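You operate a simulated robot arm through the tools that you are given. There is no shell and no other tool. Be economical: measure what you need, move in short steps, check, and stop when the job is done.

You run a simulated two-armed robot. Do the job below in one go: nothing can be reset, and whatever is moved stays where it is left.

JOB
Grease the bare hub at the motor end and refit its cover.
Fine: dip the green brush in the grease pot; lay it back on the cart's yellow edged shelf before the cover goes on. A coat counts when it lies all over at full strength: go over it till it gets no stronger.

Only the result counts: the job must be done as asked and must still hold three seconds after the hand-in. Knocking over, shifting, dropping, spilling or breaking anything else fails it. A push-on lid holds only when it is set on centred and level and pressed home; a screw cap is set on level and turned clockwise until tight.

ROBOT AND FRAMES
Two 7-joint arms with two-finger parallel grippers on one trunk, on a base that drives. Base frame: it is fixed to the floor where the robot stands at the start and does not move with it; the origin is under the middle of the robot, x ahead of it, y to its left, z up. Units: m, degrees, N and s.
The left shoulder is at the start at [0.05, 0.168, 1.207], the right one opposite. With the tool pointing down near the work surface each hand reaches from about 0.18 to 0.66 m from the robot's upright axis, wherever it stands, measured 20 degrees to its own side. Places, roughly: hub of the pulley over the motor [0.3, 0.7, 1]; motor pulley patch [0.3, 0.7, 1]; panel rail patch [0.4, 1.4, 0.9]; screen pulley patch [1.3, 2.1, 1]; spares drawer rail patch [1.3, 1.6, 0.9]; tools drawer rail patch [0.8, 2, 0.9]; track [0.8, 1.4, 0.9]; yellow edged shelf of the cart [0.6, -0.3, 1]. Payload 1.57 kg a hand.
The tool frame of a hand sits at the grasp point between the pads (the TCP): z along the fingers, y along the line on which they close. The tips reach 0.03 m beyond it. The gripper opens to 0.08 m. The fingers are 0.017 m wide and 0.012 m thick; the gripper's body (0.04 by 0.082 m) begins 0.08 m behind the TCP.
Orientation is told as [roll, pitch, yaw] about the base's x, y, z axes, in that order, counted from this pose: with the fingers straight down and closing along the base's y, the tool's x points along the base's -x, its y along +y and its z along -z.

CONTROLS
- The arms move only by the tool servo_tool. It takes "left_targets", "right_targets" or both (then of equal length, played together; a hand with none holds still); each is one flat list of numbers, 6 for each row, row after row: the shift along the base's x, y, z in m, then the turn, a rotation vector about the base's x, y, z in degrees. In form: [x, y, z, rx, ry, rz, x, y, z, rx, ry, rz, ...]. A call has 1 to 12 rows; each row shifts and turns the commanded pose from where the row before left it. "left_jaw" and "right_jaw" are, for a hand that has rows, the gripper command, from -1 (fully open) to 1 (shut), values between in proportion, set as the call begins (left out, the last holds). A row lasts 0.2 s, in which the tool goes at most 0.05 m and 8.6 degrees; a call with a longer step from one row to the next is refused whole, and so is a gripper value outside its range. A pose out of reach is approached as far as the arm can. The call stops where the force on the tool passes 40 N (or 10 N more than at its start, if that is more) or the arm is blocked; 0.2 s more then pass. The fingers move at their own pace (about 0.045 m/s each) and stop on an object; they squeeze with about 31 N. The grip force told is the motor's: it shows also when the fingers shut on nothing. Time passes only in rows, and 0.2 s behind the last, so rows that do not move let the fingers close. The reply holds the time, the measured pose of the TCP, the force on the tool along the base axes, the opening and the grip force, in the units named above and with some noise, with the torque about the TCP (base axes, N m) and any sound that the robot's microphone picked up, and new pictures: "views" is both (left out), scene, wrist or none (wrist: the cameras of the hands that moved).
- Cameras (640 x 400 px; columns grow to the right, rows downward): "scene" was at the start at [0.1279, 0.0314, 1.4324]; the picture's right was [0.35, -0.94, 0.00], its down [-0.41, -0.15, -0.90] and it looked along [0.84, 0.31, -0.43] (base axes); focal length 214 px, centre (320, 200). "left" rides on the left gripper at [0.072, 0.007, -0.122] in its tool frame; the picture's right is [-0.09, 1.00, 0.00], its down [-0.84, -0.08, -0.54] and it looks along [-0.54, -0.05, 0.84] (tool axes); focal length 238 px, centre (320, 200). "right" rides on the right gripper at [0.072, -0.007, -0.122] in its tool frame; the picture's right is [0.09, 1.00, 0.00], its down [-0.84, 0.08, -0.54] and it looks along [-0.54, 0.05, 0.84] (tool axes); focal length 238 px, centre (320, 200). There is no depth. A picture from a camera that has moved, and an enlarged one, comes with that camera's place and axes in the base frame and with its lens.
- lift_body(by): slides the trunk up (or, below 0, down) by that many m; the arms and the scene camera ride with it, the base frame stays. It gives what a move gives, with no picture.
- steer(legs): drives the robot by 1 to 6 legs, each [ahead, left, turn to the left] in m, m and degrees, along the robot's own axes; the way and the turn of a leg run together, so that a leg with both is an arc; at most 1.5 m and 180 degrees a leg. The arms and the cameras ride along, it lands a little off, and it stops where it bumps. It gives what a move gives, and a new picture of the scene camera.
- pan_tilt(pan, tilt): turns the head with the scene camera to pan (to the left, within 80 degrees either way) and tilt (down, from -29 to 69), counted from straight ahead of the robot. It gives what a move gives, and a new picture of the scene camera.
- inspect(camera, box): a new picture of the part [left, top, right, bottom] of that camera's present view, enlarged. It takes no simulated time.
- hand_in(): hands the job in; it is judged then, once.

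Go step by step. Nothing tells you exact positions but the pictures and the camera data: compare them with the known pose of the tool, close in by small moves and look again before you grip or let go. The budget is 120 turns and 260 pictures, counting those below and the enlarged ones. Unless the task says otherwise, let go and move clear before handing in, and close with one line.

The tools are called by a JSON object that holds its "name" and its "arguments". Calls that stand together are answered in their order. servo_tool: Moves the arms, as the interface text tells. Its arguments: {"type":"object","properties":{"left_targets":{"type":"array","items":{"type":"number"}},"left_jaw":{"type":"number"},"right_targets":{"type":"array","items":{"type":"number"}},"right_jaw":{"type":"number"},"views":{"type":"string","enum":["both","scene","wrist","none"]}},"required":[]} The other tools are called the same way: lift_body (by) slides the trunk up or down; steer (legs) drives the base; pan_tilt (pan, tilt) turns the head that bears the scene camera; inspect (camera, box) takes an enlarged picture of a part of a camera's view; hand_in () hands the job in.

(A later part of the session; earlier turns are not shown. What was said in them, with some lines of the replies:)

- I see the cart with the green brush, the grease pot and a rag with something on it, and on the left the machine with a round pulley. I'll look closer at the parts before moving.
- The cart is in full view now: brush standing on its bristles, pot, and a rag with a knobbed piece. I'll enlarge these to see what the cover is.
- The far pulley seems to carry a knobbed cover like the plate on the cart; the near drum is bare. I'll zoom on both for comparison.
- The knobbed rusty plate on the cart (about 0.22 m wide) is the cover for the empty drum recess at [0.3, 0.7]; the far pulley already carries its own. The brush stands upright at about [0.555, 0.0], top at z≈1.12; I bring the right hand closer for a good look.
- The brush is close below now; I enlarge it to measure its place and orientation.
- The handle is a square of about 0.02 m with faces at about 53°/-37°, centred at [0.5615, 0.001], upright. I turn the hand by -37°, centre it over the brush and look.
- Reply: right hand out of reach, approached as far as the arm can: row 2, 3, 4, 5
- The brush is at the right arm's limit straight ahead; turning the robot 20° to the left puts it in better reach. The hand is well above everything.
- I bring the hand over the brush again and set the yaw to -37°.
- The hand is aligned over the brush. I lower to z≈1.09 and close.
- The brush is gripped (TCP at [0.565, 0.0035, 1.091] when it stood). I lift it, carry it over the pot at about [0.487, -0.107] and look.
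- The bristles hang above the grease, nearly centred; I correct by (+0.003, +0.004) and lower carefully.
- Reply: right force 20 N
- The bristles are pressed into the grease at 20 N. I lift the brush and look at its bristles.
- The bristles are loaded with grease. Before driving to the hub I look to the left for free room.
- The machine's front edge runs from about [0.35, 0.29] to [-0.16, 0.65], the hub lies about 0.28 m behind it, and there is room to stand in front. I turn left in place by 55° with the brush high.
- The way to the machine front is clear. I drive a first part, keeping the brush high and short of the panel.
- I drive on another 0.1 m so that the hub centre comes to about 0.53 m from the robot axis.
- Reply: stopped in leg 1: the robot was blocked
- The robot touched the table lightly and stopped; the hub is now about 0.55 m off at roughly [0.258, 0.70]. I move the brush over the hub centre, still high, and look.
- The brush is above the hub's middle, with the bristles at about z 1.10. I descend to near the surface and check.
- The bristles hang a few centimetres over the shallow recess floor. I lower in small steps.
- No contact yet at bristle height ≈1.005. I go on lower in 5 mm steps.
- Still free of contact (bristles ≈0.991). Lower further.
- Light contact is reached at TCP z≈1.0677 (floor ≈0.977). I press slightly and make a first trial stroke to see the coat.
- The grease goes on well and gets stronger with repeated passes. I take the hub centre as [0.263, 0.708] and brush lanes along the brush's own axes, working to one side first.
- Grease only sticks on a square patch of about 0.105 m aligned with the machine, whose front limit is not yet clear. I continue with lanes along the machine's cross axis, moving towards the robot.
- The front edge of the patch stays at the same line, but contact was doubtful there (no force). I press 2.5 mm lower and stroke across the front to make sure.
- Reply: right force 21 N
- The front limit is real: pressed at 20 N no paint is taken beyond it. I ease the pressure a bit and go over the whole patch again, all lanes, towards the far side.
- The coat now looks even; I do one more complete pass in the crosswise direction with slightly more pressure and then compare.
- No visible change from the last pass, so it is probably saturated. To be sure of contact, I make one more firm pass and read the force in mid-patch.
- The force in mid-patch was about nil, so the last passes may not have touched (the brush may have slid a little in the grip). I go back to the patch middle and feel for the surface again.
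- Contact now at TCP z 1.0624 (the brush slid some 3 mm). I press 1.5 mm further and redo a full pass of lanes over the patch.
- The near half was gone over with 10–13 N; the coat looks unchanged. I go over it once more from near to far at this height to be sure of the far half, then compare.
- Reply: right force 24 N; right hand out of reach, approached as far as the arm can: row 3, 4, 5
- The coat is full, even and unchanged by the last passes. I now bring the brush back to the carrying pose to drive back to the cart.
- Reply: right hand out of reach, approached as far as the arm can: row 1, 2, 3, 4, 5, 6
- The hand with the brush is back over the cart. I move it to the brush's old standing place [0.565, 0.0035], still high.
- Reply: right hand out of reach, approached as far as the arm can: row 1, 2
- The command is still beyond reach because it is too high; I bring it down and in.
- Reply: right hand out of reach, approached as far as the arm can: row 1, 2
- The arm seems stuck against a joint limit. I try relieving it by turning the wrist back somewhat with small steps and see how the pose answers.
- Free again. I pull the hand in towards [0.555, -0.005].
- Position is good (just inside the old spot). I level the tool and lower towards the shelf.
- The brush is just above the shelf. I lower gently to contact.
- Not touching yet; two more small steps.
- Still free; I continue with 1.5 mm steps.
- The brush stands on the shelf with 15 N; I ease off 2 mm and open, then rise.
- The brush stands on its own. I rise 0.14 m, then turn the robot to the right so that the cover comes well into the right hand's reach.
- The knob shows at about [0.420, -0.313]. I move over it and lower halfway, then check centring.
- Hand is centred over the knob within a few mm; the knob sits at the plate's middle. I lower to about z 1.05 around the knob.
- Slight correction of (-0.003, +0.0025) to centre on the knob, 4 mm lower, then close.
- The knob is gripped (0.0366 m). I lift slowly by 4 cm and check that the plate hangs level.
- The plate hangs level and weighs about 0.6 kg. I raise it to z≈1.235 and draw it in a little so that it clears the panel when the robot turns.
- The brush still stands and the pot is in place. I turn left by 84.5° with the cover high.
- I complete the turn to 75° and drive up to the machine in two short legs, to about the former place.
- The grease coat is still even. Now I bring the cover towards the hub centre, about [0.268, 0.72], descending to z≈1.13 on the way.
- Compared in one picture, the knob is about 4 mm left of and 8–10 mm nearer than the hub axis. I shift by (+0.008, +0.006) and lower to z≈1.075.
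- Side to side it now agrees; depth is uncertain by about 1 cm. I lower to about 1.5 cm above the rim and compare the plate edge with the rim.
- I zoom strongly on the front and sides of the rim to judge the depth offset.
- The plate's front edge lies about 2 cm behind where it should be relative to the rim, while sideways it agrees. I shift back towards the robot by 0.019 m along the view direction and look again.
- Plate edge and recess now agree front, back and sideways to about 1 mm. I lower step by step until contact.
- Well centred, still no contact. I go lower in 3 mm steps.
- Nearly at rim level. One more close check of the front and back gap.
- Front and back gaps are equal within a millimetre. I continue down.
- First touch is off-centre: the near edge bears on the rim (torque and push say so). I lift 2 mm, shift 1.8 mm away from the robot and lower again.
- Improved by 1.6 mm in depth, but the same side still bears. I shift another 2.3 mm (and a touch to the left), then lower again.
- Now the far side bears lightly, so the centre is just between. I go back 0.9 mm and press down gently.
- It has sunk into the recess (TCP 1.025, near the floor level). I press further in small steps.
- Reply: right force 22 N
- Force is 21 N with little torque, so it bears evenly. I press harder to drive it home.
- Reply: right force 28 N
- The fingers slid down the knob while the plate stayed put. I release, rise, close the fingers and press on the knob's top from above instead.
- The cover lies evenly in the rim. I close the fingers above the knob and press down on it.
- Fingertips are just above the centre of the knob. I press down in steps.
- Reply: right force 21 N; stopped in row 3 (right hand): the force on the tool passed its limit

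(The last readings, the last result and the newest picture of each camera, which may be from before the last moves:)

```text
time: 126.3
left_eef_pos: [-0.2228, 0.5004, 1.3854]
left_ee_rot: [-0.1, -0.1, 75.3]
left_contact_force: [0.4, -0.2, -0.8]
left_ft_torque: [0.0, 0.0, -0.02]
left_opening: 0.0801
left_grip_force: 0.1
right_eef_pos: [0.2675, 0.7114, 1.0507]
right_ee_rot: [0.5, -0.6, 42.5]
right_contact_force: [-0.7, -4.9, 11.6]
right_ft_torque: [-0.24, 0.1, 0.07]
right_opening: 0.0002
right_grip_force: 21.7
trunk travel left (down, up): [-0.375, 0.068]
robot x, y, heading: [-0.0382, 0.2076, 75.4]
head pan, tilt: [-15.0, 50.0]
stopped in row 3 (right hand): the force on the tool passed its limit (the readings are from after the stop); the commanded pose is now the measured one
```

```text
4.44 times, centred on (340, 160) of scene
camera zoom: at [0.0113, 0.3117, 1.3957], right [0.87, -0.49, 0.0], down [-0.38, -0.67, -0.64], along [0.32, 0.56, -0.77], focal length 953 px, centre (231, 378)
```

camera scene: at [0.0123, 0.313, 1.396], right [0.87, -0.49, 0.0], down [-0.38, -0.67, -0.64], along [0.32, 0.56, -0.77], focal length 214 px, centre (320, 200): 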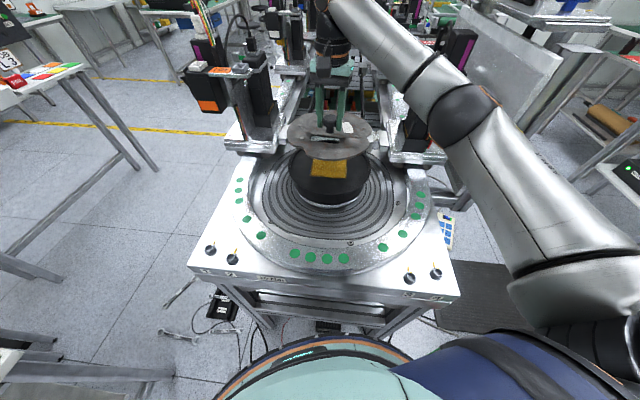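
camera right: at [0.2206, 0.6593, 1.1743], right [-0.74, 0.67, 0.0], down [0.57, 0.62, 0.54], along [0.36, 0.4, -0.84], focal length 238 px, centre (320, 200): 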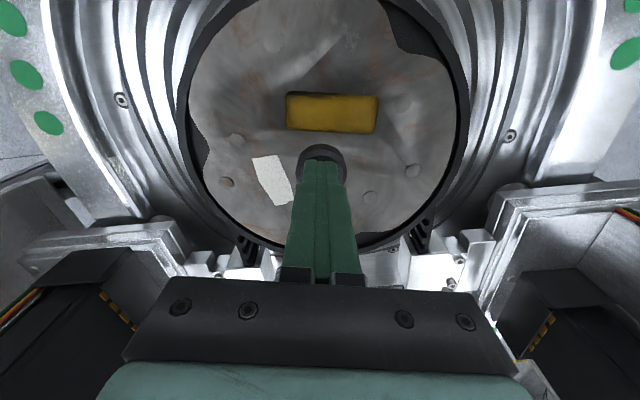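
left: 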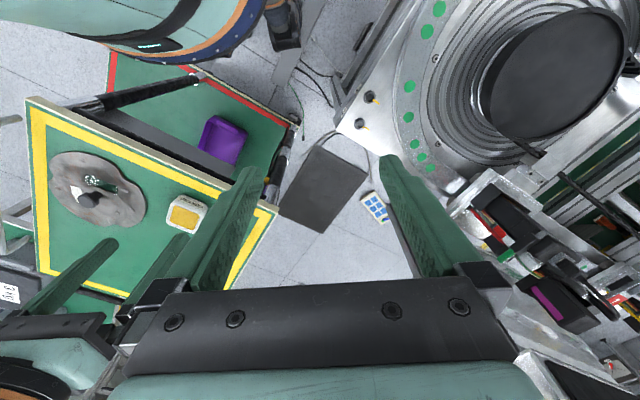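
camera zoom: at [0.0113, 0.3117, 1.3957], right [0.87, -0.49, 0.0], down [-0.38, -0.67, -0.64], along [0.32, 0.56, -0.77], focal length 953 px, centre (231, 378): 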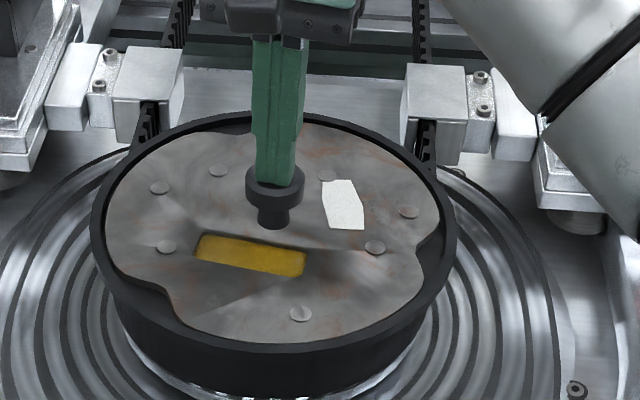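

It took over 40 N without giving any further, so the cover sits home. I lift off and take a last look at the cover.

{"name": "servo_tool", "arguments": {"right_targets": [0, 0, 0.03, -0.4, 0.4, 0, 0, 0, 0.04, 0, 0, 0, -0.01, -0.04, 0.02, 0, 0, 0, -0.01, -0.04, 0.02, 0, 0, 0, -0.01, -0.04, 0.02, 0, 0, 0, 0, 0, 0, 0, 0, 0], "views": "wrist"}}

{"name": "inspect", "arguments": {"camera": "scene", "box": [285, 115, 395, 205]}}

{"name": "inspect", "arguments": {"camera": "right", "box": [200, 100, 440, 260]}}

{"name": "pan_tilt", "arguments": {"pan": -80, "tilt": 35}}

```text
time: 127.8
left_eef_pos: [-0.2224, 0.5031, 1.3864]
left_ee_rot: [0.0, 0.0, 75.5]
left_contact_force: [0.1, -0.3, -0.2]
left_ft_torque: [-0.05, 0.0, 0.02]
left_opening: 0.0801
left_grip_force: 0.1
right_eef_pos: [0.2401, 0.5951, 1.1796]
right_ee_rot: [0.3, 0.2, 42.3]
right_contact_force: [-0.6, 0.3, 0.2]
right_ft_torque: [0.01, 0.02, 0.01]
right_opening: 0.0002
right_grip_force: 21.5
trunk travel left (down, up): [-0.375, 0.068]
robot x, y, heading: [-0.0408, 0.2058, 75.4]
head pan, tilt: [-15.0, 50.0]
camera right: at [0.1927, 0.542, 1.3014], right [-0.74, 0.67, 0.01], down [0.57, 0.62, 0.54], along [0.36, 0.4, -0.84], focal length 238 px, centre (320, 200)
```

right: 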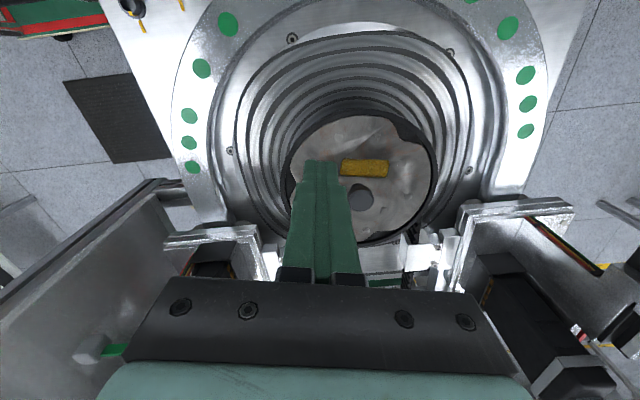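

```text
4.44 times, centred on (340, 160) of scene
camera zoom: at [0.0119, 0.3134, 1.396], right [0.87, -0.49, 0.0], down [-0.38, -0.67, -0.64], along [0.32, 0.56, -0.77], focal length 953 px, centre (231, 378)
```

zoom: 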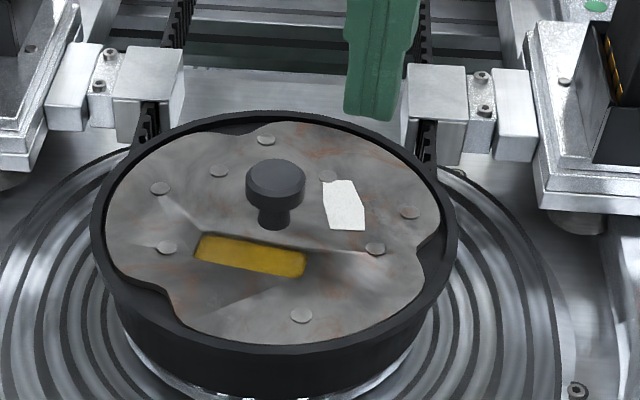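

```text
2.50 times, centred on (320, 180) of right
camera zoom: at [0.1927, 0.542, 1.3014], right [-0.74, 0.67, 0.01], down [0.57, 0.62, 0.54], along [0.36, 0.4, -0.84], focal length 596 px, centre (320, 250)
```

zoom: 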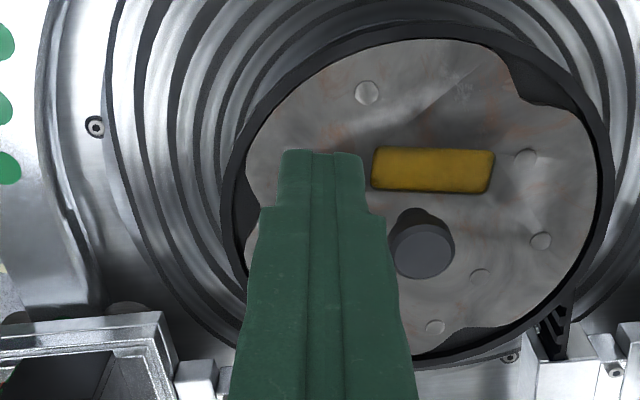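

```text
time: 129.1
left_eef_pos: [-0.2219, 0.5021, 1.3863]
left_ee_rot: [0.1, 0.0, 75.4]
left_contact_force: [0.0, 0.0, -0.2]
left_ft_torque: [0.03, -0.02, 0.03]
left_opening: 0.08
left_grip_force: 0.1
right_eef_pos: [0.2383, 0.5939, 1.1802]
right_ee_rot: [0.4, 0.1, 42.3]
right_contact_force: [-0.8, 0.7, 0.1]
right_ft_torque: [0.02, -0.03, 0.01]
right_opening: 0.0001
right_grip_force: 21.2
trunk travel left (down, up): [-0.375, 0.068]
robot x, y, heading: [-0.0372, 0.2038, 75.5]
head pan, tilt: [-80.0, 35.0]
camera scene: at [0.0616, 0.2389, 1.4178], right [-0.08, -1.0, 0.0], down [-0.57, 0.05, -0.82], along [0.82, -0.07, -0.57], focal length 214 px, centre (320, 200)
```

scene: 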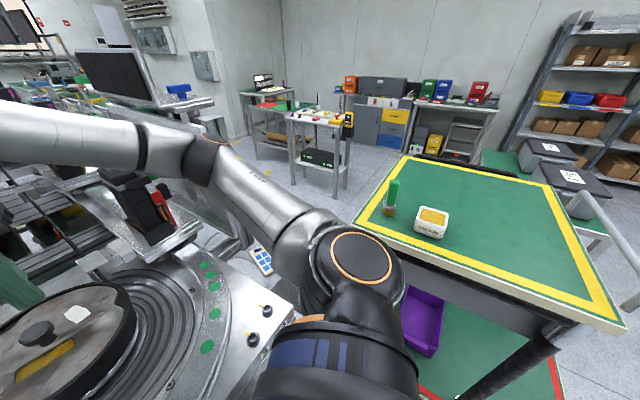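

The brush stands on the cart shelf, the pot is untouched and the cover looks seated. I check its level from this side view.

{"name": "inspect", "arguments": {"camera": "scene", "box": [0, 260, 160, 400]}}

{"name": "inspect", "arguments": {"camera": "scene", "box": [360, 160, 480, 250]}}

```text
2.86 times, centred on (80, 330) of scene
camera zoom: at [0.0616, 0.2389, 1.4178], right [-0.08, -1.0, 0.0], down [-0.57, 0.05, -0.82], along [0.82, -0.07, -0.57], focal length 613 px, centre (1006, -171)
```

zoom: 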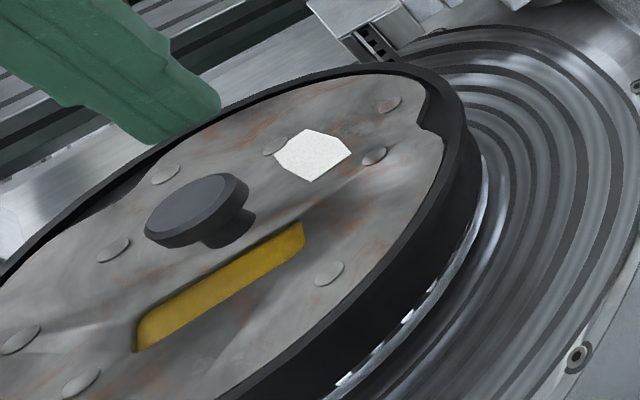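

```text
4.44 times, centred on (420, 205) of scene
camera zoom: at [0.0616, 0.2389, 1.4178], right [-0.08, -1.0, 0.0], down [-0.57, 0.05, -0.82], along [0.82, -0.07, -0.57], focal length 953 px, centre (-124, 178)
```

zoom: 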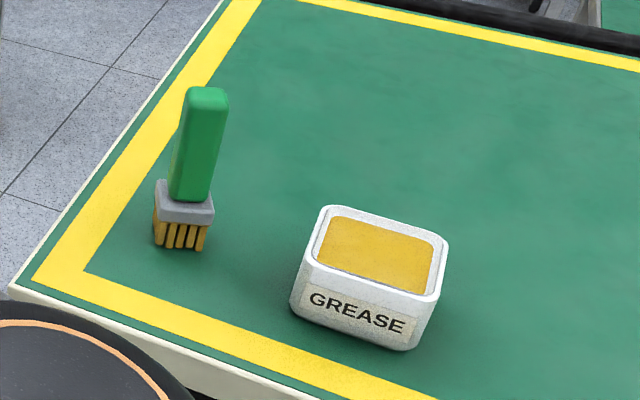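

The cover lies level inside the rim, the brush stands on the yellow-edged shelf and the hands are clear. I hand the job in.

{"name": "hand_in", "arguments": {}}

```text
The job is handed in.
```

I greased the bare hub at the motor end until further passes showed no change. I then stood the brush back on the yellow-edged shelf, and only after that set the cover in the rim, centred and level, and pressed it home until it gave no further at over 40 N.
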